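You operate a simulated robot arm through the tools that you are given. There is no shell and no other tool. Be economical: measure what you need, move in short steps, check, and stop when the job is done.

You are at the controls of a simulated two-armed robot. One attempt, no reset.

TASK
Turn the aperture dial to 100. Take the slide from the top of the island bench and leave it on the top of the analyser bench. Open the cloths drawer, put the teal cloth from the inside of the cloths drawer on the top of the wall bench and shut the drawer again. Take the black plate from the top of the wall bench and leave it on top of the white module. The order is free.

It is judged by the outcome, as a careful person would: the job done as asked, and still so three seconds after it is handed in. It fails if anything else is knocked over, pushed out of place, dropped, spilled or broken. Flat cloth is picked up by pressing the open fingertips on it (5 to 10 N) and closing them slowly along it; thin cloth reads only 2 to 8 mm in the jaws.

THE ROBOT
Two 7-joint arms with two-finger parallel grippers on one trunk, on a base that drives. Base frame: it is fixed to the floor where the robot stands at the start and does not move with it; the origin is under the middle of the robot, x ahead of it, y to its left, z up. Units: m, degrees, N and s.
The left shoulder is at the start at [0.06, 0.147, 0.543], the right one opposite. With the tool pointing down near the work surface each hand reaches from about 0.24 to 0.74 m from the robot's upright axis, wherever it stands, measured 20 degrees to its own side. Places, roughly: analyser bench [2.3, -1.7, 0.8]; aperture dial [0.8, 0, 0.9]; black plate (10x10x3 cm) [2.8, 2.1, 0.8]; cloths drawer [3, 2.2, 0.6]; slide [2.5, 0.25, 0.75]; teal cloth (7x10x3 cm) [2.9, 2.2, 0.6]; wall bench [4.7, 0, 0.8]; white module [0.5, -0.25, 0.75]. Payload 3.43 kg a hand.
The TCP of each hand is the grasp point between the finger pads, 0.03 m short of the fingertips. In the tool frame z runs along the fingers and y along their closing line. The gripper opens to 0.094 m. The fingers are 0.028 m wide and 0.01 m thick; the gripper's body (0.05 by 0.096 m) begins 0.055 m behind the TCP.
Orientation is that of the tool frame in the base frame, as a unit quaternion [w, x, y, z]. With the fingers straight down and closing along the base's y, the tool's x points along the base's -x, its y along +y and its z along -z.

THE INTERFACE
- The arms move only by the tool send_rows. It takes "left_rows", "right_rows" or both (then of equal length, played together; a hand with none holds still); each is a list of rows, each an object (a shift or turn left out is 0, a gripper value left out holds the last) with "offset": the shift along the base's x, y, z in mm, a list of three; "turn": the turn, a rotation vector about the base's x, y, z in degrees, a list of three. In form: [{"offset": [x, y, z], "turn": [ax, ay, az]}, ...]. A call has 1 to 10 rows; each row is the pose to reach, as a shift and turn from the pose commanded when the call began. "left_grip" and "right_grip" are, for a hand that has rows, the gripper command, from -1 (shut) to 1 (fully open), values between in proportion, set as the call begins (left out, the last holds). A row lasts 0.2 s, in which the tool goes at most 0.05 m and 8.6 degrees; a call with a longer step from one row to the next is refused whole, and so is a gripper value outside its range. A pose out of reach is approached as far as the arm can. The call stops where the force on the tool passes 40 N (or 10 N more than at its start, if that is more) or the arm is blocked; 0.2 s more then pass. The fingers move at their own pace (about 0.072 m/s each) and stop on an object; they squeeze with about 35 N. The grip force told is the motor's: it shows also when the fingers shut on nothing. Time passes only in rows, and 0.2 s behind the last, so rows that repeat a pose let the fingers close. The reply holds the time, the measured pose of the TCP, the force on the tool along the base axes, the opening and the grip force, in the units named above and with some noise, with the torque about the TCP (base axes, N m) and any sound that the robot's microphone picked up.
- Cameras (640 x 400 px; columns grow to the right, rows downward): "scene" is now at [0.0534, -0.0277, 1.1812]; the picture's right is [-0.30, -0.96, 0.00], its down [-0.52, 0.16, -0.84] and it looks along [0.80, -0.25, -0.54] (base axes); focal length 286 px, centre (320, 200). "left" rides on the left gripper at [0.076, -0.014, -0.102] in its tool frame; the picture's right is [0.18, 0.98, 0.00], its down [-0.75, 0.14, -0.64] and it looks along [-0.63, 0.12, 0.77] (tool axes); focal length 243 px, centre (320, 200). "right" rides on the right gripper at [0.076, 0.014, -0.102] in its tool frame; the picture's right is [-0.18, 0.98, 0.00], its down [-0.75, -0.14, -0.64] and it looks along [-0.63, -0.12, 0.77] (tool axes); focal length 243 px, centre (320, 200).
- grab_frame(camera): a new picture of that camera. It takes no simulated time.
- raise_lower(by): slides the trunk up (or, below 0, down) by that many m; the arms and the scene camera ride with it, the base frame stays. It gives what a move gives, with no picture.
- drive_base(legs): drives the robot by 1 to 6 legs, each [ahead, left, turn to the left] in m, m and degrees, along the robot's own axes; the way and the turn of a leg run together, so that a leg with both is an arc; at most 1.5 m and 180 degrees a leg. The arms and the cameras ride along, it lands a little off, and it stops where it bumps. It gives what a move gives.
- head_to(pan, tilt): turns the head with the scene camera to pan (to the left, within 86 degrees either way) and tilt (down, from -29 to 69), counted from straight ahead of the robot. It gives what a move gives.
- pixel_to_xyz(camera, pixels): for up to 12 pixels [column, row] of the newest picture of that camera ("zoom" is the newest enlarged one), the place [x, y, z] in the base frame of the surface seen there, good to about 0.002 m. It takes no simulated time.
- zoom(camera, box): a new picture of the part [left, top, right, bottom] of that camera's present view, enlarged. It takes no simulated time.
- job_done(): hands the job in; it is judged then, once.

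Keep the steps short. Do not move on a guess: measure, check each grasp and each placing, and mend mistakes. In all there are 110 turns and 92 pictures (those below and enlarged ones count). Leave the grippers open and the arms clear of the work at the hand-in unless told otherwise, and finish with a single line.

The tools are called by a JSON object that holds its "method" and its "body". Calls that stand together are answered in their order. send_rows: Moves the arms, as the interface text tells. Its arguments: {"type":"object","properties":{"left_rows":{"type":"array","items":{"type":"object","properties":{"offset":{"type":"array","items":{"type":"number"}},"turn":{"type":"array","items":{"type":"number"}}}}},"left_grip":{"type":"number"},"right_rows":{"type":"array","items":{"type":"object","properties":{"offset":{"type":"array","items":{"type":"number"}},"turn":{"type":"array","items":{"type":"number"}}}}},"right_grip":{"type":"number"}},"required":[]} The other tools are called the same way: raise_lower (by) slides the trunk up or down; drive_base (legs) drives the base; head_to (pan, tilt) turns the head that bears the scene camera; grab_frame (camera) takes a picture; pixel_to_xyz (camera, pixels) gives the place of the surface under pixels of a picture; zoom (camera, box) takes an enlarged picture of a part of a camera's view; job_done () hands the job in.

At the start:

```text
time_s: 0.0
left_position: [0.3053, 0.0615, 0.9997]
left_ee_rot: [0.002, 0.0, 1.0, 0.0]
left_wrist_force: [-0.3, -0.6, -0.9]
left_moment: [-0.01, 0.01, -0.04]
left_finger_gap: 0.094
left_grip_force: 0.2
right_position: [0.3142, -0.2179, 1.0002]
right_ee_rot: [0.001, 0.0, 1.0, 0.0]
right_wrist_force: [0.0, 0.7, -0.9]
right_moment: [0.0, 0.0, 0.03]
right_finger_gap: 0.0938
right_grip_force: 0.1
trunk travel left (down, up): [-0.25, 0.0]
robot x, y, heading: [-0.0001, -0.0004, 0.1]
head pan, tilt: [-17.2, 32.7]
```

scene: 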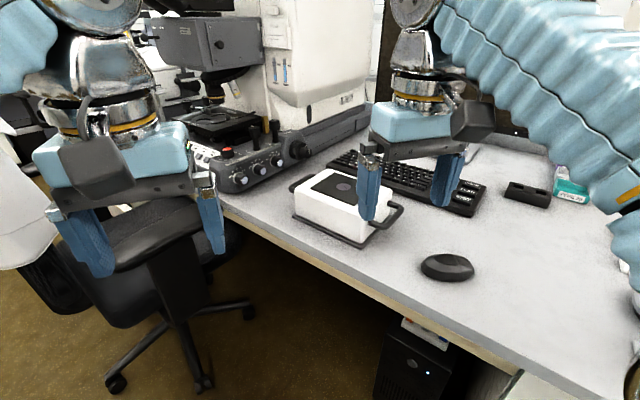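
right: 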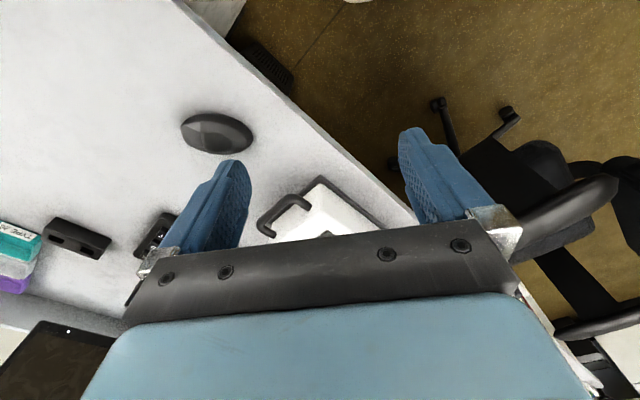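
left: 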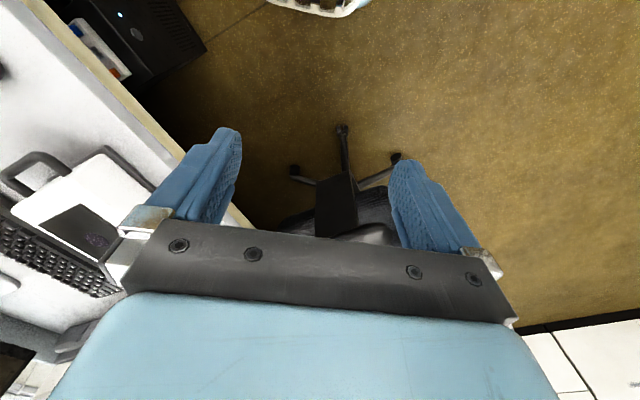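

The white module is at about (345,205), and a dial panel is at about (260,170). I'll zoom in on the panel to find the aperture dial.

{"method": "zoom", "body": {"camera": "scene", "box": [180, 100, 340, 200]}}

{"method": "pixel_to_xyz", "body": {"camera": "scene", "pixels": [[240, 180], [258, 170], [275, 161], [297, 150], [228, 152], [340, 188], [300, 190], [360, 235], [345, 165], [390, 210]]}}

```text
4.00 times, centred on (260, 150) of scene
```

zoom: 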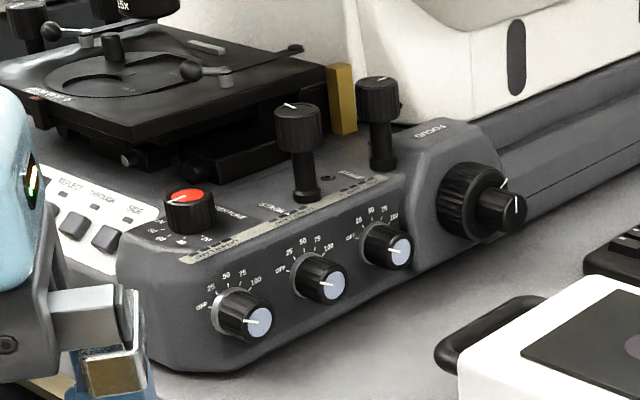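

```text
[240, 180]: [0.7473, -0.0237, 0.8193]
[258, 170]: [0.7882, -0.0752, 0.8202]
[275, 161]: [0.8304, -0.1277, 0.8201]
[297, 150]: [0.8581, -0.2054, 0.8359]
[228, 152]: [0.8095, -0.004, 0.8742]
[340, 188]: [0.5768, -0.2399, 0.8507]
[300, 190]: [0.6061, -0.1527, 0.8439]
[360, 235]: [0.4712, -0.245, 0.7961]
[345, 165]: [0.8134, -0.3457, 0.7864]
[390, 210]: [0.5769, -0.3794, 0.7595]
```

The red-capped knob, near (228,150), seems to be labelled APERTURE. I'll zoom in closer to read its scale.

{"method": "zoom", "body": {"camera": "scene", "box": [208, 138, 256, 168]}}

{"method": "pixel_to_xyz", "body": {"camera": "zoom", "pixels": [[130, 250], [480, 200], [360, 430], [270, 110], [190, 160], [360, 180], [270, 160]]}}

```text
13.33 times, centred on (232, 153) of scene
```

zoom: 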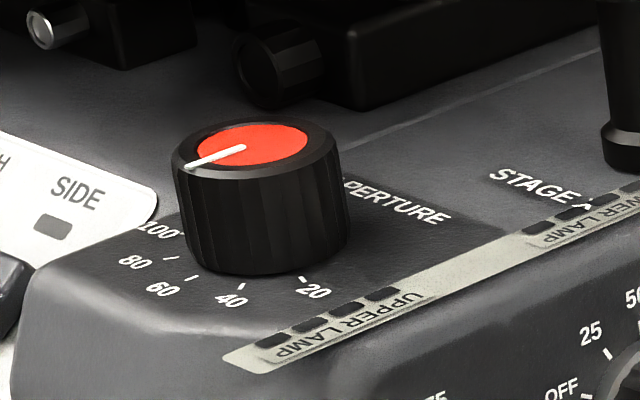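

```text
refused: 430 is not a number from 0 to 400
```

{"method": "pixel_to_xyz", "body": {"camera": "zoom", "pixels": [[302, 279], [240, 287], [193, 277], [170, 257], [160, 231], [187, 167], [243, 148], [252, 145], [310, 140], [197, 140], [260, 340], [400, 260]]}}

{"method": "pixel_to_xyz", "body": {"camera": "zoom", "pixels": [[175, 160], [345, 165], [255, 170], [255, 120], [260, 272], [315, 290], [232, 298], [160, 288], [133, 262], [345, 250]]}}

```text
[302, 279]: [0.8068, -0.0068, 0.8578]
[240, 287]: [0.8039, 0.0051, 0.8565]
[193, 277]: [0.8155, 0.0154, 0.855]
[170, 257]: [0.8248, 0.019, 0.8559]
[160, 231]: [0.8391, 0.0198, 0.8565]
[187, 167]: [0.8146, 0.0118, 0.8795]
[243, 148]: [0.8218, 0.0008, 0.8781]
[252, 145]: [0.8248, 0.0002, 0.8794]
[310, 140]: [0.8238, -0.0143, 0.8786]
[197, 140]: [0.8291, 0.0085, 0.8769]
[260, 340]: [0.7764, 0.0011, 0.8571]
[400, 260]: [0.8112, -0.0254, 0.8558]
```

```text
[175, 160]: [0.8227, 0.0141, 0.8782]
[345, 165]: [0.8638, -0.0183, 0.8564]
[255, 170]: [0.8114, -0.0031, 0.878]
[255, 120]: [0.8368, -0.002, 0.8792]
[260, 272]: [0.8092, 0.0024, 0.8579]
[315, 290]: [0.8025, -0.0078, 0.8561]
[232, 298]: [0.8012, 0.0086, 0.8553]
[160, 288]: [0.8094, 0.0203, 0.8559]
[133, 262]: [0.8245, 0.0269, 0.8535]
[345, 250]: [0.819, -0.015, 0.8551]
```

The knob's centre is about (0.825,-0.001), with its top at z 0.879. The pointer reads about 60, and 100 lies clockwise on the far-left side. Next I'll look around the room, starting by panning left.

{"method": "head_to", "body": {"pan": 25, "tilt": 25}}

{"method": "grab_frame", "body": {"camera": "scene"}}

{"method": "head_to", "body": {"pan": 70, "tilt": 35}}

{"method": "grab_frame", "body": {"camera": "scene"}}

{"method": "head_to", "body": {"pan": -60, "tilt": 35}}

{"method": "grab_frame", "body": {"camera": "scene"}}

```text
time_s: 1.1
left_position: [0.3048, 0.0606, 0.9997]
left_ee_rot: [0.0, 0.0, 1.0, -0.001]
left_wrist_force: [0.7, -0.1, 0.6]
left_moment: [0.02, -0.01, -0.02]
left_finger_gap: 0.094
left_grip_force: 0.1
right_position: [0.3127, -0.2177, 1.0004]
right_ee_rot: [0.0, 0.001, 1.0, 0.0]
right_wrist_force: [-0.1, -0.1, 0.4]
right_moment: [-0.01, 0.0, 0.01]
right_finger_gap: 0.0941
right_grip_force: 0.1
trunk travel left (down, up): [-0.25, 0.0]
robot x, y, heading: [-0.0007, 0.0009, 0.3]
head pan, tilt: [25.0, 25.0]
```

```text
86 pictures are left
```

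scene: 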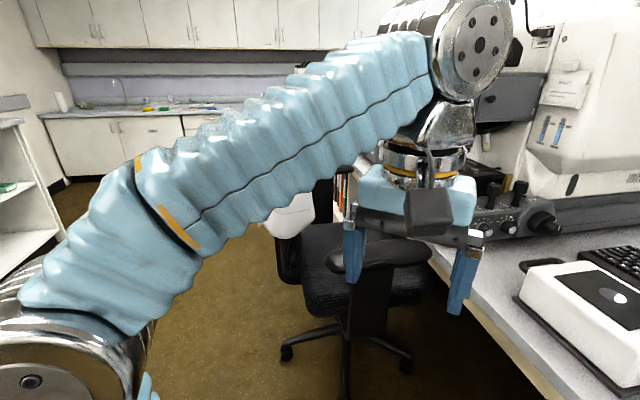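

```text
time_s: 2.2
left_position: [0.3036, 0.0612, 0.9986]
left_ee_rot: [0.001, -0.001, 1.0, -0.001]
left_wrist_force: [0.0, 0.8, 0.1]
left_moment: [0.01, 0.0, 0.02]
left_finger_gap: 0.094
left_grip_force: 0.0
right_position: [0.312, -0.2171, 0.9998]
right_ee_rot: [-0.001, 0.001, 1.0, -0.001]
right_wrist_force: [-0.5, 0.6, -0.6]
right_moment: [0.02, 0.03, -0.02]
right_finger_gap: 0.094
right_grip_force: 0.1
trunk travel left (down, up): [-0.25, 0.0]
robot x, y, heading: [-0.0007, 0.0031, 0.0]
head pan, tilt: [70.0, 35.0]
```

```text
85 pictures are left
```

scene: 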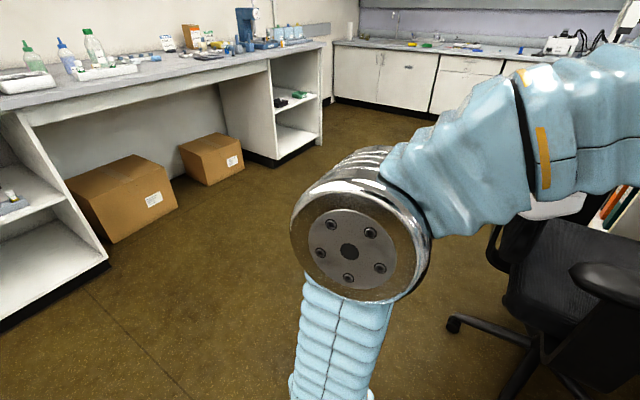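

```text
time_s: 4.3
left_position: [0.3055, 0.0604, 0.9997]
left_ee_rot: [0.001, 0.0, 1.0, 0.0]
left_wrist_force: [0.8, 0.0, -1.1]
left_moment: [-0.03, -0.01, 0.05]
left_finger_gap: 0.0938
left_grip_force: 0.1
right_position: [0.3126, -0.218, 0.9994]
right_ee_rot: [0.0, 0.0, 1.0, -0.001]
right_wrist_force: [-0.1, 0.0, -0.3]
right_moment: [0.02, -0.01, -0.02]
right_finger_gap: 0.0942
right_grip_force: 0.1
trunk travel left (down, up): [-0.25, 0.0]
robot x, y, heading: [-0.0007, -0.0031, -0.1]
head pan, tilt: [-60.0, 35.0]
```

```text
84 pictures are left
```

scene: 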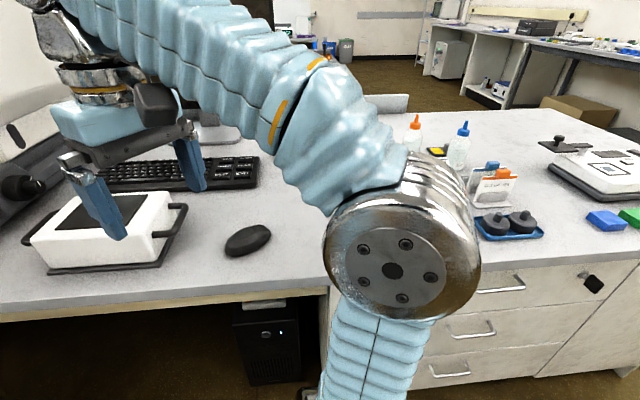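

{"method": "head_to", "body": {"pan": 0, "tilt": 60}}

{"method": "grab_frame", "body": {"camera": "scene"}}

```text
time_s: 5.6
left_position: [0.3044, 0.0599, 0.9999]
left_ee_rot: [0.001, 0.0, 1.0, -0.001]
left_wrist_force: [-0.1, -0.9, 0.3]
left_moment: [0.0, 0.01, 0.01]
left_finger_gap: 0.0941
left_grip_force: 0.0
right_position: [0.3128, -0.2189, 0.9989]
right_ee_rot: [0.0, 0.0, 1.0, 0.0]
right_wrist_force: [-0.1, -0.3, -0.4]
right_moment: [0.01, 0.02, 0.01]
right_finger_gap: 0.0942
right_grip_force: 0.0
trunk travel left (down, up): [-0.25, 0.0]
robot x, y, heading: [0.0006, -0.0013, -0.1]
head pan, tilt: [0.0, 60.0]
```

```text
83 pictures are left
```

scene: 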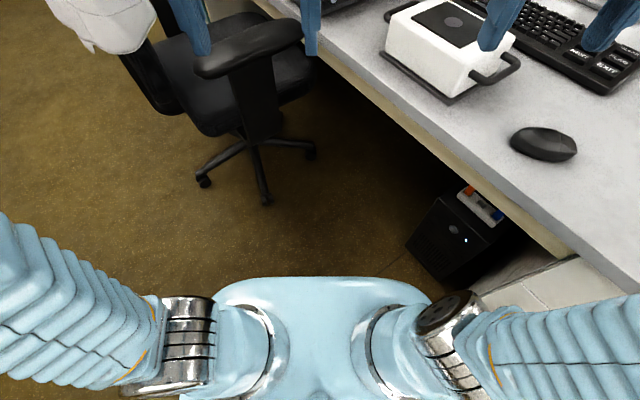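

{"method": "pixel_to_xyz", "body": {"camera": "scene", "pixels": [[350, 85], [450, 165], [540, 240], [265, 200], [203, 180], [270, 40], [312, 155], [440, 240], [470, 280], [250, 250], [380, 270], [160, 110]]}}

```text
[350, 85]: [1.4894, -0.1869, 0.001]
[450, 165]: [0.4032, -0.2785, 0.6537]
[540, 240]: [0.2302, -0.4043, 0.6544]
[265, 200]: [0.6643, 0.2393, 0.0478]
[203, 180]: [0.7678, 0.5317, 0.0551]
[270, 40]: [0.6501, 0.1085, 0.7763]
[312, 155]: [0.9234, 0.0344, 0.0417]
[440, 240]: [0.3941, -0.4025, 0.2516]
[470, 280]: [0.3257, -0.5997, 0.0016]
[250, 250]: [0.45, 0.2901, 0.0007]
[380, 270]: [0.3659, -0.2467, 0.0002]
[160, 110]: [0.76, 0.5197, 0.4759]
```

I need to be closer to the dial, and the bench edge and the chair armrest leave little room. I'll drive ahead 0.15 m, then look at the dial again.

{"method": "drive_base", "body": {"legs": [[0.15, -0.03, 0]]}}

{"method": "head_to", "body": {"pan": 0, "tilt": 35}}

{"method": "grab_frame", "body": {"camera": "scene"}}

```text
time_s: 7.0
left_position: [0.4567, 0.032, 1.0]
left_ee_rot: [0.002, -0.001, 1.0, -0.001]
left_wrist_force: [0.0, 0.0, -0.3]
left_moment: [0.0, -0.04, 0.01]
left_finger_gap: 0.094
left_grip_force: 0.0
right_position: [0.4652, -0.2472, 0.9998]
right_ee_rot: [0.0, 0.0, 1.0, 0.0]
right_wrist_force: [-0.5, 0.3, 0.3]
right_moment: [0.01, -0.02, 0.0]
right_finger_gap: 0.0942
right_grip_force: 0.0
trunk travel left (down, up): [-0.25, 0.0]
robot x, y, heading: [0.1509, -0.0309, 0.2]
head pan, tilt: [0.0, 60.0]
```

```text
time_s: 7.9
left_position: [0.4573, 0.0313, 1.0005]
left_ee_rot: [0.0, 0.0, 1.0, -0.001]
left_wrist_force: [-0.4, 0.1, 0.0]
left_moment: [0.0, 0.0, -0.01]
left_finger_gap: 0.0939
left_grip_force: 0.0
right_position: [0.4646, -0.2491, 1.0005]
right_ee_rot: [0.0, -0.001, 1.0, 0.0]
right_wrist_force: [-0.7, 0.4, -0.2]
right_moment: [-0.02, 0.0, 0.05]
right_finger_gap: 0.0939
right_grip_force: 0.1
trunk travel left (down, up): [-0.25, 0.0]
robot x, y, heading: [0.1551, -0.0317, 0.2]
head pan, tilt: [0.0, 35.0]
```

```text
82 pictures are left
```

scene: 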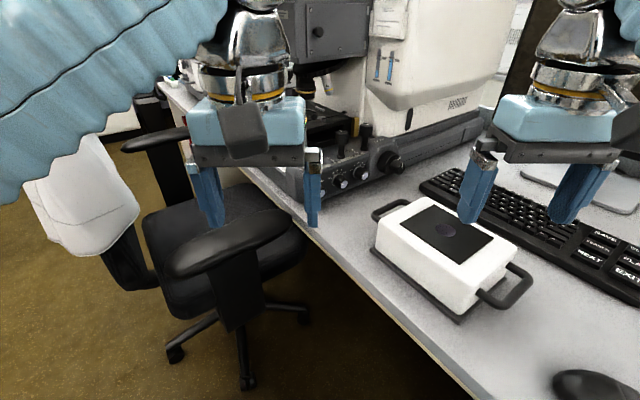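

{"method": "grab_frame", "body": {"camera": "left"}}

{"method": "pixel_to_xyz", "body": {"camera": "scene", "pixels": [[343, 133], [366, 130], [388, 160], [325, 50], [300, 15], [330, 110], [355, 10]]}}

```text
81 pictures are left
```

left: 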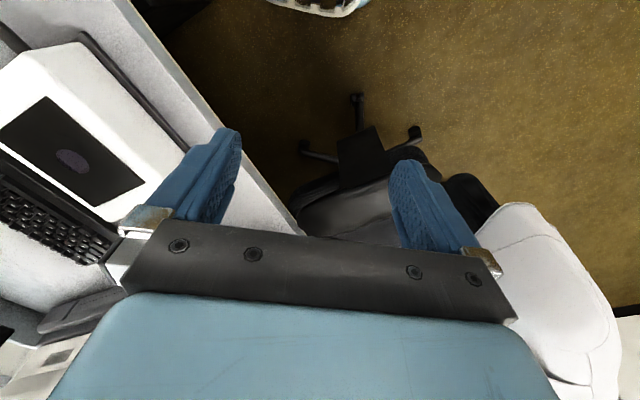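

```text
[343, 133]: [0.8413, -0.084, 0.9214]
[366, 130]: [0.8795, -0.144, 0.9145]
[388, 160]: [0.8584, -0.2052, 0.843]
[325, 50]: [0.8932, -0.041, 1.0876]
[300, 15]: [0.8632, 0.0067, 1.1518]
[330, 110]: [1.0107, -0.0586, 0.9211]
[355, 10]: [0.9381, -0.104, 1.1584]
```

The gray microscope head overhangs close behind the dial at z 1.09, so I'll tilt the left hand (fingers forward and down) for the grip. First I'll move it left and tilt it 32°, which also clears the view of the dial.

{"method": "send_rows", "body": {"left_rows": [{"offset": [0, 30, 0], "turn": [0, -8, 0]}, {"offset": [0, 60, 0], "turn": [0, -16, 0]}, {"offset": [0, 90, 0], "turn": [0, -24, 0]}, {"offset": [0, 110, 0], "turn": [0, -32, 0]}], "left_grip": 0.06}}

{"method": "zoom", "body": {"camera": "scene", "box": [270, 110, 350, 160]}}

{"method": "grab_frame", "body": {"camera": "scene"}}

```text
time_s: 8.9
left_position: [0.4578, 0.1411, 1.0002]
left_ee_rot: [0.278, -0.001, 0.961, 0.0]
left_wrist_force: [0.3, 0.4, 0.0]
left_moment: [0.03, 0.04, -0.01]
left_finger_gap: 0.0499
left_grip_force: 0.1
right_position: [0.4645, -0.2476, 1.0004]
right_ee_rot: [0.0, -0.001, 1.0, 0.0]
right_wrist_force: [0.1, 0.2, 0.3]
right_moment: [0.05, 0.02, 0.01]
right_finger_gap: 0.0941
right_grip_force: 0.1
trunk travel left (down, up): [-0.25, 0.0]
robot x, y, heading: [0.1544, -0.0328, 0.3]
head pan, tilt: [0.0, 35.0]
```

```text
8.00 times, centred on (310, 135) of scene
```

zoom: 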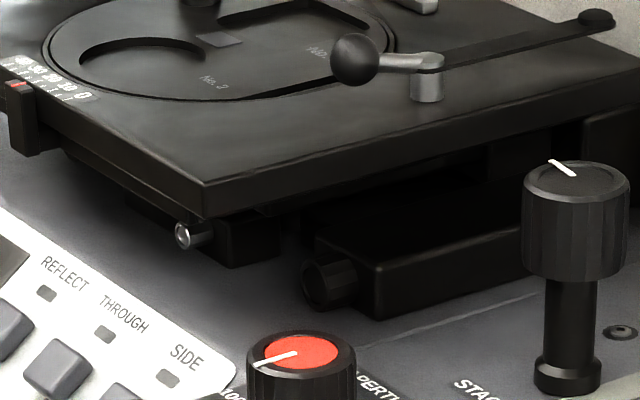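

```text
79 pictures are left
```

scene: 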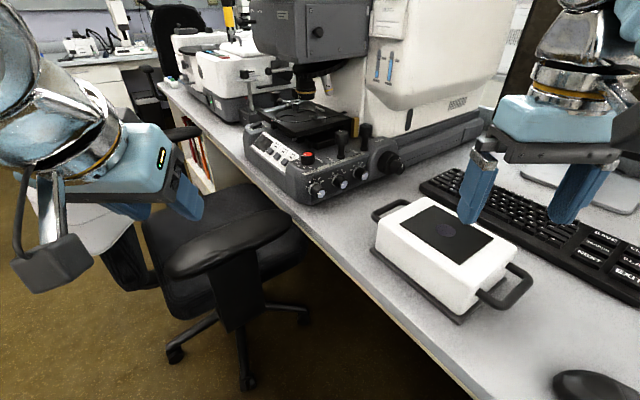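

{"method": "zoom", "body": {"camera": "scene", "box": [288, 142, 328, 167]}}

{"method": "pixel_to_xyz", "body": {"camera": "scene", "pixels": [[300, 58], [360, 52], [250, 35], [313, 75], [322, 130], [265, 118], [205, 265], [215, 240], [260, 235]]}}

```text
16.00 times, centred on (308, 154) of scene
```

zoom: 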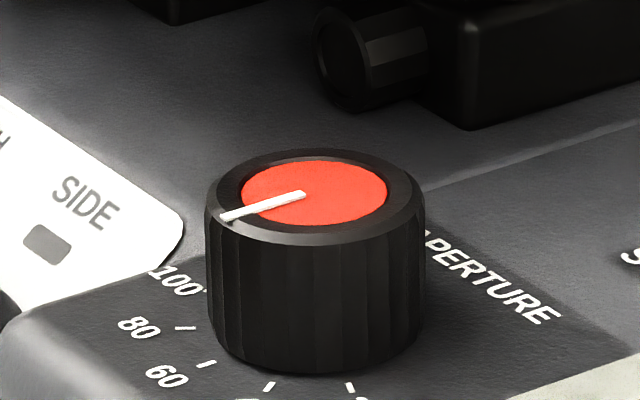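

```text
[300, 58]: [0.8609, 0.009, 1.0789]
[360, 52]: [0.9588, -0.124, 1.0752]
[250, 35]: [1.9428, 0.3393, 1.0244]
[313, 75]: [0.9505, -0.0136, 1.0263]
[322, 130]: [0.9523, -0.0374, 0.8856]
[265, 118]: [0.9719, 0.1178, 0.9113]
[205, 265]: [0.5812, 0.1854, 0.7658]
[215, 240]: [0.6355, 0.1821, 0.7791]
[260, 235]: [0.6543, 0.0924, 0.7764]
```

{"method": "pixel_to_xyz", "body": {"camera": "zoom", "pixels": [[242, 193], [387, 193], [315, 162], [315, 225], [314, 193], [222, 217], [303, 193], [185, 328], [206, 364], [268, 386], [350, 387], [204, 292]]}}

{"method": "pixel_to_xyz", "body": {"camera": "zoom", "pixels": [[314, 152], [314, 244], [208, 200], [422, 200], [315, 371], [390, 60], [450, 90]]}}

```text
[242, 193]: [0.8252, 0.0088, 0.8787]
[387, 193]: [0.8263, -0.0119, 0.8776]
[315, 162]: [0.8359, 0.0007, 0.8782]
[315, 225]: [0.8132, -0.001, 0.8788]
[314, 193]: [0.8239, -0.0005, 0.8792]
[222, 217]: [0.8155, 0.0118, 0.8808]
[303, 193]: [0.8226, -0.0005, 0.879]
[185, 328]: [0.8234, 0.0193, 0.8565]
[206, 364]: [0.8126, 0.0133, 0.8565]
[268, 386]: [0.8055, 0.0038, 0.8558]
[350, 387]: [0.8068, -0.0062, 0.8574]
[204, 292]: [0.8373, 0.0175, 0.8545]
```

```text
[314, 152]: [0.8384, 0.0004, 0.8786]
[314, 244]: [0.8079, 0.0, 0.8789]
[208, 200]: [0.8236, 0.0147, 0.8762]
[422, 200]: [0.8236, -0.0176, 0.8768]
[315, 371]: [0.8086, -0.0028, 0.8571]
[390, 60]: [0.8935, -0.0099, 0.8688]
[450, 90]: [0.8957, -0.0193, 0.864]
```

The dial's centre is (0.8235,-0.001), the pointer is at about 121°, and the 100 tick is at about 54°, so it needs about -67° (clockwise from above). I'll move the left hand above and behind the dial with a yaw of +33°.

{"method": "send_rows", "body": {"left_rows": [{"offset": [35, -15, 20], "turn": [0, 0, 4]}, {"offset": [75, -30, 20], "turn": [0, 0, 8]}, {"offset": [115, -45, 20], "turn": [0, 0, 12]}, {"offset": [155, -62, 20], "turn": [0, 0, 16]}, {"offset": [195, -80, 20], "turn": [0, 0, 20]}, {"offset": [235, -97, 10], "turn": [0, 0, 24]}, {"offset": [275, -114, 0], "turn": [0, 0, 28]}, {"offset": [315, -131, -15], "turn": [0, 0, 33]}, {"offset": [345, -143, -30], "turn": [0, 0, 33]}, {"offset": [356, -148, -45], "turn": [0, 0, 33]}]}}

{"method": "grab_frame", "body": {"camera": "left"}}

{"method": "grab_frame", "body": {"camera": "scene"}}

```text
time_s: 11.1
left_position: [0.7676, 0.0061, 0.9358]
left_ee_rot: [0.266, -0.274, 0.921, 0.078]
left_wrist_force: [-1.1, 0.5, 0.8]
left_moment: [0.01, 0.0, 0.0]
left_finger_gap: 0.0503
left_grip_force: 0.1
left hand out of reach, approached as far as the arm can: row 7, 8, 9, 10
right_position: [0.4649, -0.2477, 1.0001]
right_ee_rot: [0.0, -0.001, 1.0, 0.0]
right_wrist_force: [0.0, -0.3, 0.4]
right_moment: [-0.03, -0.02, 0.01]
right_finger_gap: 0.094
right_grip_force: 0.0
trunk travel left (down, up): [-0.25, 0.0]
robot x, y, heading: [0.1513, -0.0309, -0.0]
head pan, tilt: [0.0, 35.0]
```

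```text
77 pictures are left
```

left: 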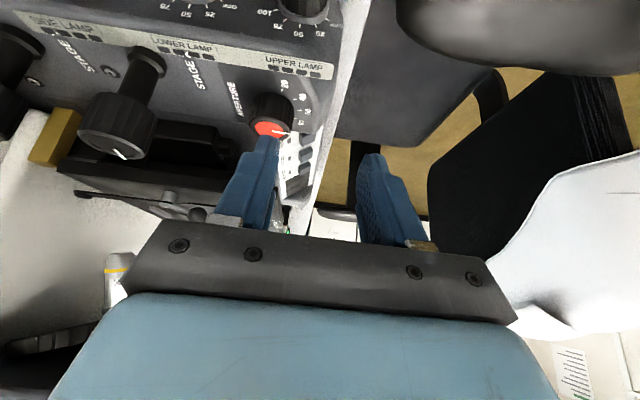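

```text
76 pictures are left
```

scene: 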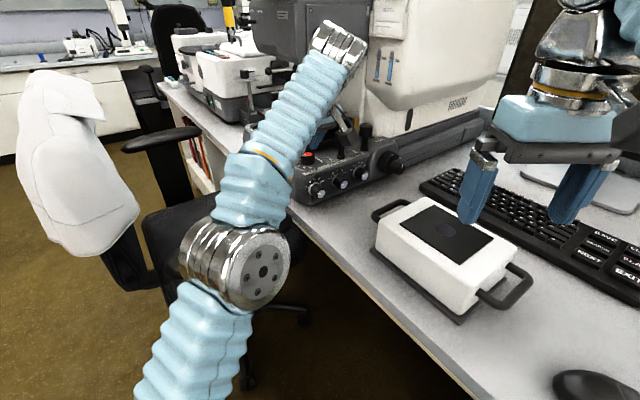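

The arm ran out of reach about 5 cm short. I'll pull the hand back 80 mm and check the elbow's clearance before driving a bit closer.

{"method": "send_rows", "body": {"left_rows": [{"offset": [-40, 0, 15]}, {"offset": [-80, 0, 25]}, {"offset": [-120, 0, 30]}]}}

{"method": "pixel_to_xyz", "body": {"camera": "scene", "pixels": [[240, 270], [200, 320], [260, 190], [160, 145], [270, 300]]}}

```text
time_s: 11.9
left_position: [0.6477, 0.006, 0.9665]
left_ee_rot: [0.265, -0.274, 0.921, 0.078]
left_wrist_force: [-1.1, 0.0, 0.0]
left_moment: [0.01, 0.0, -0.01]
left_finger_gap: 0.0497
left_grip_force: 0.1
right_position: [0.4657, -0.2473, 0.9995]
right_ee_rot: [0.0, 0.0, 1.0, 0.0]
right_wrist_force: [0.4, 0.1, -0.4]
right_moment: [0.02, 0.0, 0.04]
right_finger_gap: 0.0941
right_grip_force: 0.1
trunk travel left (down, up): [-0.25, 0.0]
robot x, y, heading: [0.1525, -0.0306, 0.3]
head pan, tilt: [0.0, 35.0]
```

```text
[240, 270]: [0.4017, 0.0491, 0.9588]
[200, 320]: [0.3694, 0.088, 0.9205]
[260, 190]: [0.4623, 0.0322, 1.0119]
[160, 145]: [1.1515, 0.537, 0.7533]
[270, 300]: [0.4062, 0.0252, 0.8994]
```

{"method": "drive_base", "body": {"legs": [[0.1, 0, 0]]}}

{"method": "grab_frame", "body": {"camera": "scene"}}

```text
time_s: 13.1
left_position: [0.7396, 0.0088, 0.969]
left_ee_rot: [0.27, -0.274, 0.92, 0.076]
left_wrist_force: [0.7, 0.1, 0.5]
left_moment: [-0.01, -0.01, 0.0]
left_finger_gap: 0.0496
left_grip_force: 0.0
right_position: [0.5561, -0.2444, 1.0005]
right_ee_rot: [0.005, 0.0, 1.0, -0.001]
right_wrist_force: [0.3, 0.7, -0.5]
right_moment: [-0.01, 0.02, 0.01]
right_finger_gap: 0.0936
right_grip_force: 0.0
trunk travel left (down, up): [-0.25, 0.0]
robot x, y, heading: [0.2515, -0.0269, 0.2]
head pan, tilt: [0.0, 35.0]
```

```text
75 pictures are left
```

scene: 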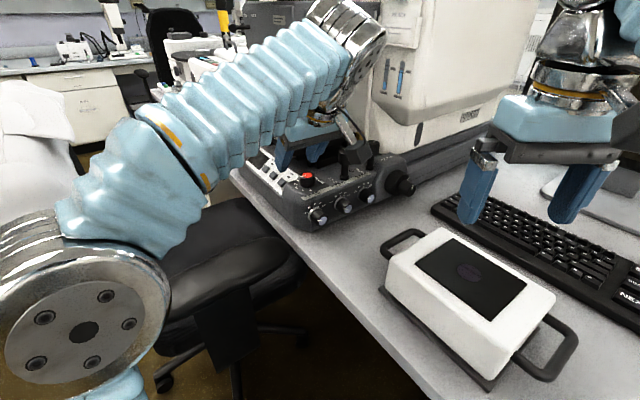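

I'm now in reach, and the dial is visible at (307,180). I'll move the left hand to just above the dial and then down to z 0.895, watching the force.

{"method": "send_rows", "body": {"left_rows": [{"offset": [37, -8, 0]}, {"offset": [74, -16, -6]}, {"offset": [74, -16, -6]}]}}

{"method": "zoom", "body": {"camera": "scene", "box": [268, 140, 348, 190]}}

{"method": "grab_frame", "body": {"camera": "left"}}

```text
time_s: 13.8
left_position: [0.8128, -0.0074, 0.9644]
left_ee_rot: [0.269, -0.274, 0.92, 0.076]
left_wrist_force: [-0.3, -0.3, 0.5]
left_moment: [-0.02, -0.02, -0.01]
left_finger_gap: 0.0498
left_grip_force: 0.0
right_position: [0.5559, -0.2439, 1.0003]
right_ee_rot: [0.005, 0.0, 1.0, -0.001]
right_wrist_force: [-0.2, -0.4, 0.1]
right_moment: [0.0, 0.05, 0.02]
right_finger_gap: 0.0941
right_grip_force: 0.2
trunk travel left (down, up): [-0.25, 0.0]
robot x, y, heading: [0.2476, -0.0274, 0.0]
head pan, tilt: [0.0, 35.0]
```

```text
8.00 times, centred on (308, 165) of scene
```

zoom: 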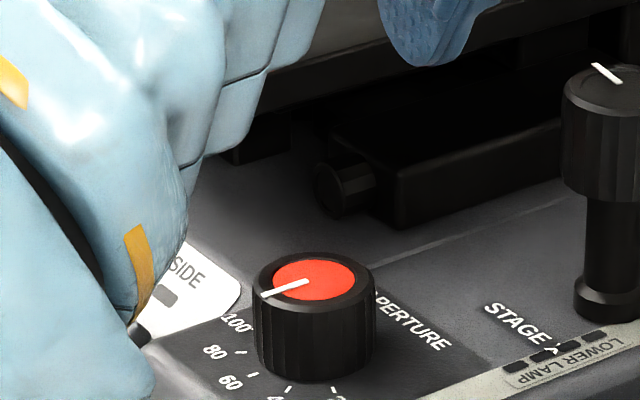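

```text
73 pictures are left
```

left: 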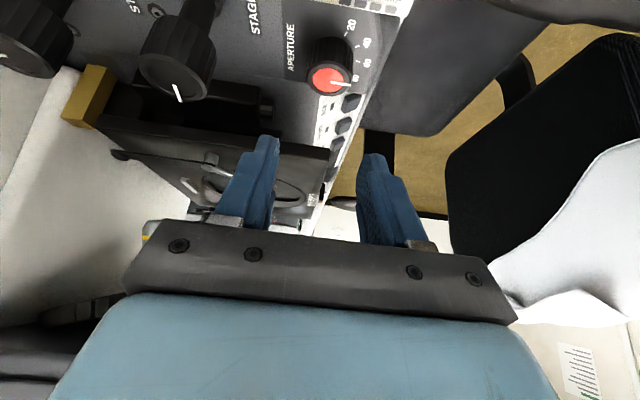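

{"method": "send_rows", "body": {"left_rows": [{"offset": [1, 0, -25]}, {"offset": [1, 0, -45]}, {"offset": [1, 0, -60]}, {"offset": [1, 0, -68]}, {"offset": [1, 0, -68]}]}}

{"method": "zoom", "body": {"camera": "scene", "box": [268, 150, 348, 200]}}

{"method": "grab_frame", "body": {"camera": "left"}}

```text
time_s: 15.1
left_position: [0.8156, -0.0076, 0.8962]
left_ee_rot: [0.27, -0.274, 0.92, 0.075]
left_wrist_force: [-0.3, -0.3, -0.3]
left_moment: [0.03, 0.0, -0.03]
left_finger_gap: 0.0499
left_grip_force: 0.1
right_position: [0.5556, -0.2429, 1.0027]
right_ee_rot: [0.004, 0.0, 1.0, -0.001]
right_wrist_force: [0.5, -0.5, 1.0]
right_moment: [-0.01, 0.0, 0.01]
right_finger_gap: 0.094
right_grip_force: 0.1
trunk travel left (down, up): [-0.25, 0.0]
robot x, y, heading: [0.2507, -0.0255, 0.2]
head pan, tilt: [0.0, 35.0]
```

```text
8.00 times, centred on (308, 175) of scene
```

zoom: 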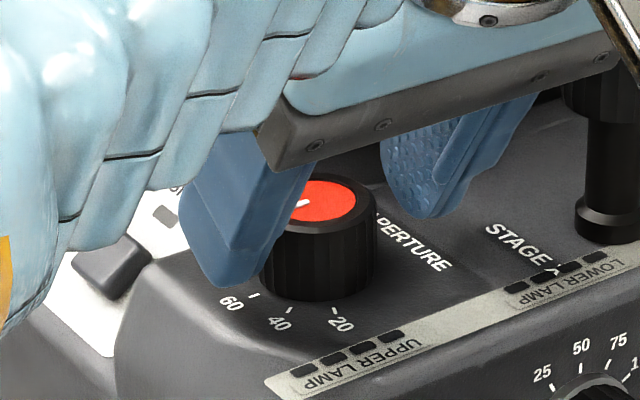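

```text
71 pictures are left
```

left: 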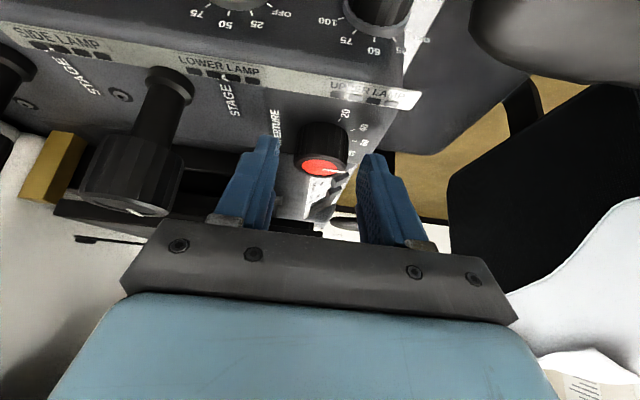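

The fingers straddle the knob with no contact. I'll lower 3 mm and close.

{"method": "send_rows", "body": {"left_rows": [{"offset": [0, 0, -3]}, {"offset": [0, 0, -3]}, {"offset": [0, 0, -3]}, {"offset": [0, 0, -3]}], "left_grip": -1}}

```text
time_s: 16.1
left_position: [0.815, -0.0076, 0.8942]
left_ee_rot: [0.27, -0.274, 0.92, 0.075]
left_wrist_force: [-5.8, -3.2, 26.2]
left_moment: [0.69, -0.56, 0.03]
left_finger_gap: 0.0328
left_grip_force: 45.0
right_position: [0.5573, -0.2444, 1.003]
right_ee_rot: [0.005, -0.001, 1.0, -0.002]
right_wrist_force: [1.0, 0.2, 0.3]
right_moment: [0.0, -0.01, -0.01]
right_finger_gap: 0.0941
right_grip_force: 0.1
trunk travel left (down, up): [-0.25, 0.0]
robot x, y, heading: [0.2516, -0.0294, -0.2]
head pan, tilt: [0.0, 35.0]
```

Gripped at 33 mm, but there is 26 N pushing up, so the tips are probably touching the panel. I'll raise 2 mm and check the force.

{"method": "send_rows", "body": {"left_rows": [{"offset": [0, 0, 2]}, {"offset": [0, 0, 2]}]}}

```text
time_s: 16.6
left_position: [0.8147, -0.0072, 0.8934]
left_ee_rot: [0.269, -0.274, 0.921, 0.075]
left_wrist_force: [-2.1, -4.3, 11.8]
left_moment: [0.6, -0.57, -0.06]
left_finger_gap: 0.0328
left_grip_force: 44.8
right_position: [0.5561, -0.2438, 1.0032]
right_ee_rot: [0.004, -0.001, 1.0, -0.001]
right_wrist_force: [1.5, -1.4, -0.5]
right_moment: [0.0, -0.01, 0.0]
right_finger_gap: 0.0941
right_grip_force: 0.0
trunk travel left (down, up): [-0.25, 0.0]
robot x, y, heading: [0.2542, -0.0332, 0.3]
head pan, tilt: [0.0, 35.0]
```

{"method": "send_rows", "body": {"left_rows": [{"offset": [0, 0, 1]}, {"offset": [-0.8, 1.35, 1], "turn": [0, 0, -8.4]}, {"offset": [-1.4, 2.8, 1], "turn": [0, 0, -16.8]}, {"offset": [-1.8, 4.35, 1], "turn": [0, 0, -25.2]}, {"offset": [-1.8, 4.35, 1], "turn": [0, 0, -25.2]}]}}

{"method": "zoom", "body": {"camera": "scene", "box": [268, 150, 348, 200]}}

```text
time_s: 17.9
left_position: [0.8117, -0.0027, 0.8943]
left_ee_rot: [0.279, -0.067, 0.958, 0.018]
left_wrist_force: [-11.6, 6.8, -15.7]
left_moment: [0.16, 1.0, 0.09]
left_finger_gap: 0.0326
left_grip_force: 44.8
right_position: [0.5559, -0.2434, 1.0033]
right_ee_rot: [0.005, 0.0, 1.0, -0.002]
right_wrist_force: [0.7, -0.1, 0.4]
right_moment: [0.02, -0.04, -0.03]
right_finger_gap: 0.0939
right_grip_force: 0.0
trunk travel left (down, up): [-0.25, 0.0]
robot x, y, heading: [0.2561, -0.0309, -0.1]
head pan, tilt: [0.0, 35.0]
```

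```text
8.00 times, centred on (308, 175) of scene
```

zoom: 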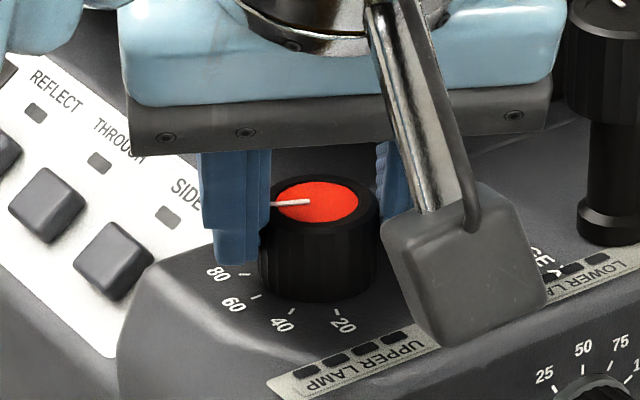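

The knob is turning with the hand. I'll continue another 42°, easing down 1 mm.

{"method": "send_rows", "body": {"left_rows": [{"offset": [0.3, 1.5, -1], "turn": [0, 0, -8.4]}, {"offset": [0.4, 3.15, -1], "turn": [0, 0, -16.8]}, {"offset": [0.7, 4.75, -1], "turn": [0, 0, -25.2]}, {"offset": [1.3, 6.2, -1], "turn": [0, 0, -33.6]}, {"offset": [2, 7.6, -1], "turn": [0, 0, -42]}, {"offset": [2, 7.6, -1], "turn": [0, 0, -42]}]}}

{"method": "zoom", "body": {"camera": "scene", "box": [268, 150, 348, 200]}}

```text
time_s: 19.2
left_position: [0.8161, 0.0067, 0.8942]
left_ee_rot: [0.268, 0.281, 0.918, -0.081]
left_wrist_force: [-16.8, 33.0, -11.2]
left_moment: [0.86, 0.27, 0.24]
left_finger_gap: 0.0324
left_grip_force: 45.1
right_position: [0.5563, -0.2435, 1.0027]
right_ee_rot: [0.004, 0.0, 1.0, -0.002]
right_wrist_force: [0.3, 0.5, 0.1]
right_moment: [0.02, 0.02, 0.02]
right_finger_gap: 0.0938
right_grip_force: 0.1
trunk travel left (down, up): [-0.25, 0.0]
robot x, y, heading: [0.2516, -0.0319, 0.2]
head pan, tilt: [0.0, 35.0]
```

```text
8.00 times, centred on (308, 175) of scene
```

zoom: 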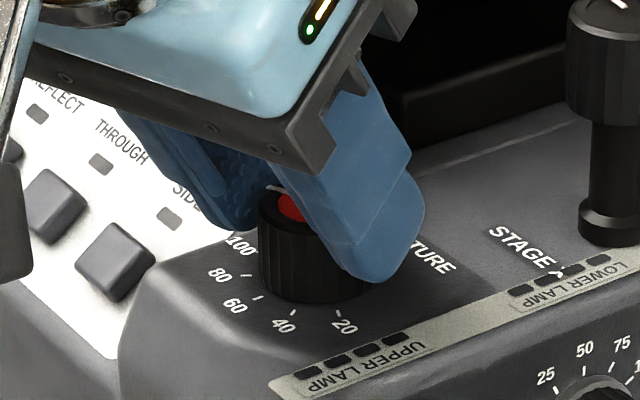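

It's rotated about -67°. There's a side load of 33 N, so I'll relax 2 mm, then open to 50 mm and lift.

{"method": "send_rows", "body": {"left_rows": [{"offset": [-1, 2.5, -1]}, {"offset": [-1, 2.5, -1]}]}}

{"method": "send_rows", "body": {"left_rows": [{"offset": [0, 0, 0]}, {"offset": [0, 0, 0]}, {"offset": [-2, 2, 30]}, {"offset": [-30, 10, 70]}, {"offset": [-60, 20, 90]}, {"offset": [-100, 30, 95]}, {"offset": [-140, 40, 95]}, {"offset": [-175, 70, 95]}], "left_grip": 0.06}}

{"method": "zoom", "body": {"camera": "scene", "box": [288, 165, 328, 190]}}

```text
time_s: 19.9
left_position: [0.8155, 0.0075, 0.8942]
left_ee_rot: [0.271, 0.282, 0.917, -0.082]
left_wrist_force: [17.9, 12.3, -4.2]
left_moment: [1.12, 0.23, 0.27]
left_finger_gap: 0.0328
left_grip_force: 44.9
right_position: [0.5563, -0.2433, 1.0021]
right_ee_rot: [0.005, 0.001, 1.0, -0.001]
right_wrist_force: [0.7, 0.2, -0.3]
right_moment: [0.01, 0.0, 0.02]
right_finger_gap: 0.0939
right_grip_force: 0.1
trunk travel left (down, up): [-0.25, 0.0]
robot x, y, heading: [0.25, -0.0328, -0.1]
head pan, tilt: [0.0, 35.0]
```

```text
time_s: 21.6
left_position: [0.6371, 0.078, 0.9878]
left_ee_rot: [0.269, 0.282, 0.917, -0.084]
left_wrist_force: [-0.1, -0.6, 0.5]
left_moment: [0.01, 0.01, 0.0]
left_finger_gap: 0.0497
left_grip_force: 0.1
right_position: [0.5553, -0.2433, 1.0029]
right_ee_rot: [0.004, 0.0, 1.0, -0.003]
right_wrist_force: [0.6, 1.0, 0.2]
right_moment: [-0.02, 0.02, 0.01]
right_finger_gap: 0.0942
right_grip_force: 0.0
trunk travel left (down, up): [-0.25, 0.0]
robot x, y, heading: [0.2506, -0.0283, -0.1]
head pan, tilt: [0.0, 35.0]
```

```text
16.00 times, centred on (308, 178) of scene
```

zoom: 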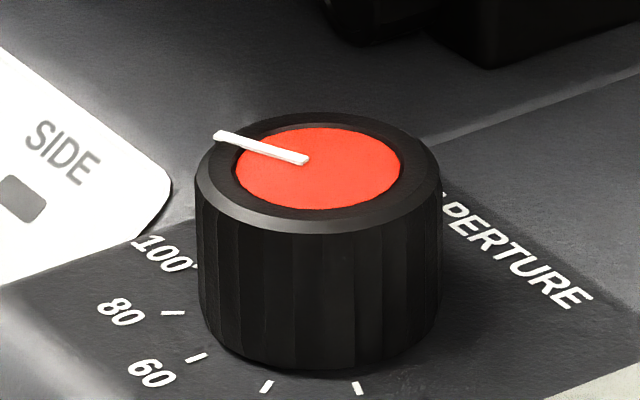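

{"method": "pixel_to_xyz", "body": {"camera": "zoom", "pixels": [[216, 136], [230, 140], [260, 149], [303, 161], [317, 116], [317, 230], [196, 180], [441, 180], [173, 313], [197, 357], [268, 386], [195, 266]]}}

```text
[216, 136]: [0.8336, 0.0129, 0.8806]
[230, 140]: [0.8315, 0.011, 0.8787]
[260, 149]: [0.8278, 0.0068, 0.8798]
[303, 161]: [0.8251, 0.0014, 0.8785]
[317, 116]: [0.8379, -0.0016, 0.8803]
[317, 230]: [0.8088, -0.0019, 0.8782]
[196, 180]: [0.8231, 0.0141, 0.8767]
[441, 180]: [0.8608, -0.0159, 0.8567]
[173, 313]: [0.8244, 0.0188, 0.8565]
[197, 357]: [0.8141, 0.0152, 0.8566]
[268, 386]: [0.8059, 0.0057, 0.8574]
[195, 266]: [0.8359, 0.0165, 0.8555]
```

The pointer is at 54° and the 100 tick at 54.7°, so the dial reads 100. I'll undo the left hand's yaw and tilt, then back away.

{"method": "send_rows", "body": {"left_rows": [{"offset": [-20, 0, 10], "turn": [0, 0, 8.5]}, {"offset": [-40, 0, 20], "turn": [0, 0, 17]}, {"offset": [-60, 0, 20], "turn": [0, 0, 25.5]}, {"offset": [-80, 0, 20], "turn": [0, 0, 34]}]}}

{"method": "send_rows", "body": {"left_rows": [{"turn": [0, 8, 0]}, {"turn": [0, 16, 0]}, {"turn": [0, 24, 0]}, {"turn": [0, 32, 0]}], "left_grip": 1}}

{"method": "drive_base", "body": {"legs": [[-0.35, 0, 0]]}}

{"method": "head_to", "body": {"pan": 15, "tilt": 15}}

{"method": "grab_frame", "body": {"camera": "scene"}}

```text
time_s: 22.6
left_position: [0.5582, 0.0796, 1.0065]
left_ee_rot: [0.282, -0.001, 0.96, -0.003]
left_wrist_force: [0.0, 0.0, 0.4]
left_moment: [0.03, 0.01, -0.01]
left_finger_gap: 0.0496
left_grip_force: 0.0
right_position: [0.5561, -0.2425, 1.003]
right_ee_rot: [0.004, -0.001, 1.0, -0.003]
right_wrist_force: [-0.5, 0.6, 0.2]
right_moment: [0.01, 0.01, -0.01]
right_finger_gap: 0.094
right_grip_force: 0.1
trunk travel left (down, up): [-0.25, 0.0]
robot x, y, heading: [0.2496, -0.0271, 0.2]
head pan, tilt: [0.0, 35.0]
```

```text
time_s: 23.6
left_position: [0.5703, 0.0758, 0.9937]
left_ee_rot: [0.008, 0.01, 1.0, 0.0]
left_wrist_force: [-0.2, -0.9, -0.1]
left_moment: [-0.04, -0.01, -0.04]
left_finger_gap: 0.094
left_grip_force: 0.1
left hand out of reach, approached as far as the arm can: row 4
right_position: [0.5564, -0.2432, 1.003]
right_ee_rot: [0.003, 0.0, 1.0, -0.002]
right_wrist_force: [-0.5, 1.1, -0.2]
right_moment: [0.03, -0.01, 0.04]
right_finger_gap: 0.0942
right_grip_force: 0.0
trunk travel left (down, up): [-0.25, 0.0]
robot x, y, heading: [0.2512, -0.0297, 0.0]
head pan, tilt: [0.0, 35.0]
```

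```text
time_s: 25.9
left_position: [0.2255, 0.0718, 0.9919]
left_ee_rot: [0.004, 0.008, 1.0, 0.001]
left_wrist_force: [0.1, -0.1, 0.0]
left_moment: [-0.04, 0.0, -0.04]
left_finger_gap: 0.0939
left_grip_force: 0.0
right_position: [0.2137, -0.248, 0.9997]
right_ee_rot: [0.0, -0.001, 1.0, -0.001]
right_wrist_force: [0.0, 0.4, 0.2]
right_moment: [-0.02, -0.02, 0.01]
right_finger_gap: 0.0941
right_grip_force: 0.0
trunk travel left (down, up): [-0.25, 0.0]
robot x, y, heading: [-0.1005, -0.0295, 0.1]
head pan, tilt: [0.0, 35.0]
```

```text
time_s: 26.8
left_position: [0.227, 0.0716, 0.992]
left_ee_rot: [0.004, 0.009, 1.0, 0.001]
left_wrist_force: [0.6, -0.5, 1.1]
left_moment: [0.01, 0.0, 0.0]
left_finger_gap: 0.0939
left_grip_force: 0.0
right_position: [0.2125, -0.2461, 0.9996]
right_ee_rot: [0.0, -0.001, 1.0, 0.0]
right_wrist_force: [-0.1, 0.3, -0.5]
right_moment: [-0.01, -0.02, -0.02]
right_finger_gap: 0.0941
right_grip_force: 0.0
trunk travel left (down, up): [-0.25, 0.0]
robot x, y, heading: [-0.0995, -0.0314, 0.1]
head pan, tilt: [15.0, 15.0]
```

```text
67 pictures are left
```

scene: 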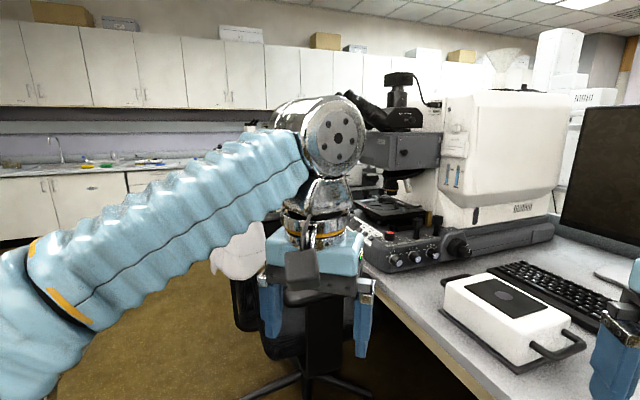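

The left arm blocks the view of the room. I'll turn left 60° in place to look down the aisle.

{"method": "drive_base", "body": {"legs": [[-0.2, 0.1, 0], [0, 0, 60]]}}

{"method": "head_to", "body": {"pan": 0, "tilt": 18}}

{"method": "grab_frame", "body": {"camera": "scene"}}

{"method": "head_to", "body": {"pan": -45, "tilt": 18}}

{"method": "grab_frame", "body": {"camera": "scene"}}

```text
time_s: 31.1
left_position: [-0.2278, 0.4043, 0.9916]
left_ee_rot: [0.003, -0.496, 0.869, 0.003]
left_wrist_force: [0.1, -0.4, -0.1]
left_moment: [0.0, 0.01, 0.01]
left_finger_gap: 0.094
left_grip_force: 0.1
right_position: [0.0427, 0.2353, 0.9988]
right_ee_rot: [0.0, -0.504, 0.864, 0.0]
right_wrist_force: [0.7, 0.1, 1.0]
right_moment: [-0.01, 0.0, -0.02]
right_finger_gap: 0.094
right_grip_force: 0.0
trunk travel left (down, up): [-0.25, 0.0]
robot x, y, heading: [-0.2988, 0.0698, 60.4]
head pan, tilt: [15.0, 15.0]
```

```text
time_s: 31.9
left_position: [-0.2272, 0.404, 0.9902]
left_ee_rot: [0.003, -0.496, 0.868, 0.003]
left_wrist_force: [0.0, -0.2, 0.0]
left_moment: [0.01, -0.01, -0.01]
left_finger_gap: 0.0941
left_grip_force: 0.1
right_position: [0.0415, 0.2357, 0.9982]
right_ee_rot: [0.0, -0.504, 0.864, 0.0]
right_wrist_force: [-0.6, -0.2, 0.3]
right_moment: [0.0, -0.01, -0.01]
right_finger_gap: 0.094
right_grip_force: 0.0
trunk travel left (down, up): [-0.25, 0.0]
robot x, y, heading: [-0.2988, 0.065, 60.5]
head pan, tilt: [0.0, 18.0]
```

```text
66 pictures are left
```

scene: 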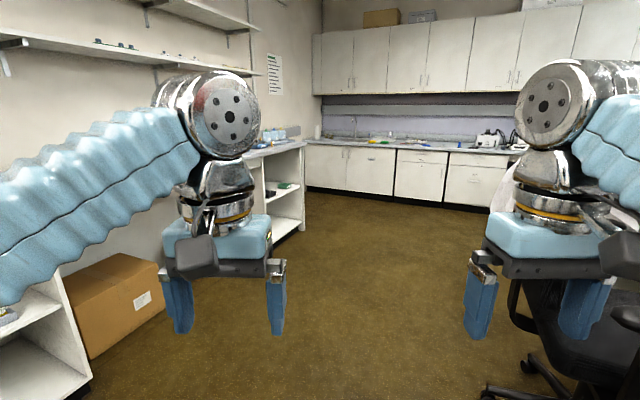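

```text
time_s: 33.0
left_position: [-0.2274, 0.4045, 0.9925]
left_ee_rot: [0.003, -0.495, 0.869, 0.003]
left_wrist_force: [1.2, 0.1, -0.9]
left_moment: [-0.03, 0.01, 0.0]
left_finger_gap: 0.0939
left_grip_force: 0.1
right_position: [0.0429, 0.2341, 0.9988]
right_ee_rot: [0.0, -0.503, 0.864, 0.0]
right_wrist_force: [0.2, -0.5, -0.6]
right_moment: [0.01, -0.02, 0.01]
right_finger_gap: 0.0939
right_grip_force: 0.1
trunk travel left (down, up): [-0.25, 0.0]
robot x, y, heading: [-0.3022, 0.071, 60.7]
head pan, tilt: [-45.0, 18.0]
```

```text
65 pictures are left
```

scene: 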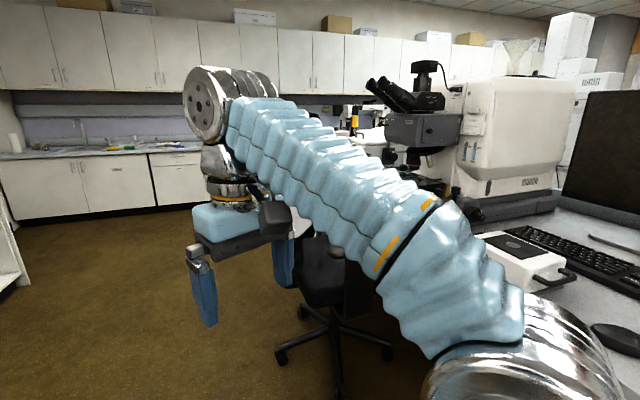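

{"method": "pixel_to_xyz", "body": {"camera": "scene", "pixels": [[40, 217], [180, 208], [175, 150], [60, 158], [110, 146], [128, 145], [280, 360], [15, 280], [390, 350]]}}

{"method": "zoom", "body": {"camera": "scene", "box": [0, 110, 200, 235]}}

```text
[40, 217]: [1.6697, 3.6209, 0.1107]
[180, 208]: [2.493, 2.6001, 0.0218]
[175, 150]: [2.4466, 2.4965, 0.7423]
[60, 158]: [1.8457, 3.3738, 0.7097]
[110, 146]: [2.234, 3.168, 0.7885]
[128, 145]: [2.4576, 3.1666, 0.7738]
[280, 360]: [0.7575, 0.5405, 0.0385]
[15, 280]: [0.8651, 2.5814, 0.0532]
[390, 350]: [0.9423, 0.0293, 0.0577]
```

```text
3.20 times, centred on (100, 172) of scene
```

zoom: 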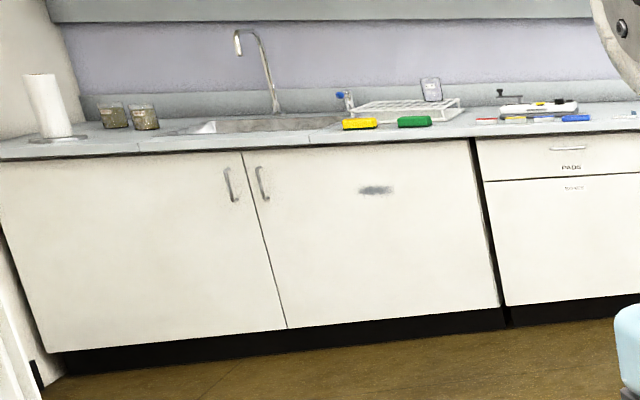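

The wall bench's front runs along (0.6,-0.87), so I need to face it at heading 35°. I'll drive ahead past the chair on its left, turn to 35°, and go toward the drawers.

{"method": "drive_base", "body": {"legs": [[0.9, 0, 0], [0, 0, -26], [1.2, 0, 0]]}}

{"method": "head_to", "body": {"pan": 0, "tilt": 25}}

{"method": "grab_frame", "body": {"camera": "scene"}}

```text
time_s: 44.7
left_position: [1.3395, 1.8063, 0.992]
left_ee_rot: [0.003, -0.29, 0.957, 0.001]
left_wrist_force: [0.3, 0.1, -0.1]
left_moment: [0.01, -0.01, 0.06]
left_finger_gap: 0.0939
left_grip_force: 0.0
right_position: [1.509, 1.5363, 0.9992]
right_ee_rot: [0.0, -0.298, 0.955, 0.0]
right_wrist_force: [0.9, 0.0, -0.5]
right_moment: [-0.02, 0.01, -0.02]
right_finger_gap: 0.0936
right_grip_force: 0.1
trunk travel left (down, up): [-0.25, 0.0]
robot x, y, heading: [1.1262, 1.5363, 34.8]
head pan, tilt: [-45.0, 18.0]
```

```text
time_s: 45.9
left_position: [1.3398, 1.8059, 0.9916]
left_ee_rot: [0.004, -0.29, 0.957, 0.002]
left_wrist_force: [0.1, 0.5, 0.4]
left_moment: [-0.03, 0.04, -0.05]
left_finger_gap: 0.0942
left_grip_force: 0.1
right_position: [1.5092, 1.5359, 0.9977]
right_ee_rot: [0.0, -0.298, 0.954, 0.0]
right_wrist_force: [0.5, -0.3, -0.4]
right_moment: [0.05, 0.01, -0.03]
right_finger_gap: 0.0942
right_grip_force: 0.1
trunk travel left (down, up): [-0.25, 0.0]
robot x, y, heading: [1.1271, 1.5365, 34.6]
head pan, tilt: [0.0, 25.0]
```

```text
63 pictures are left
```

scene: 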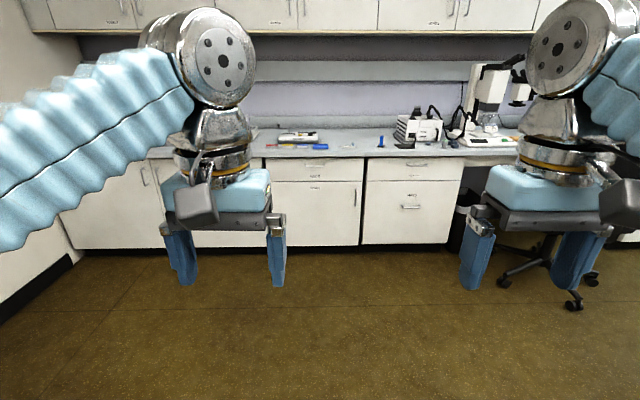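

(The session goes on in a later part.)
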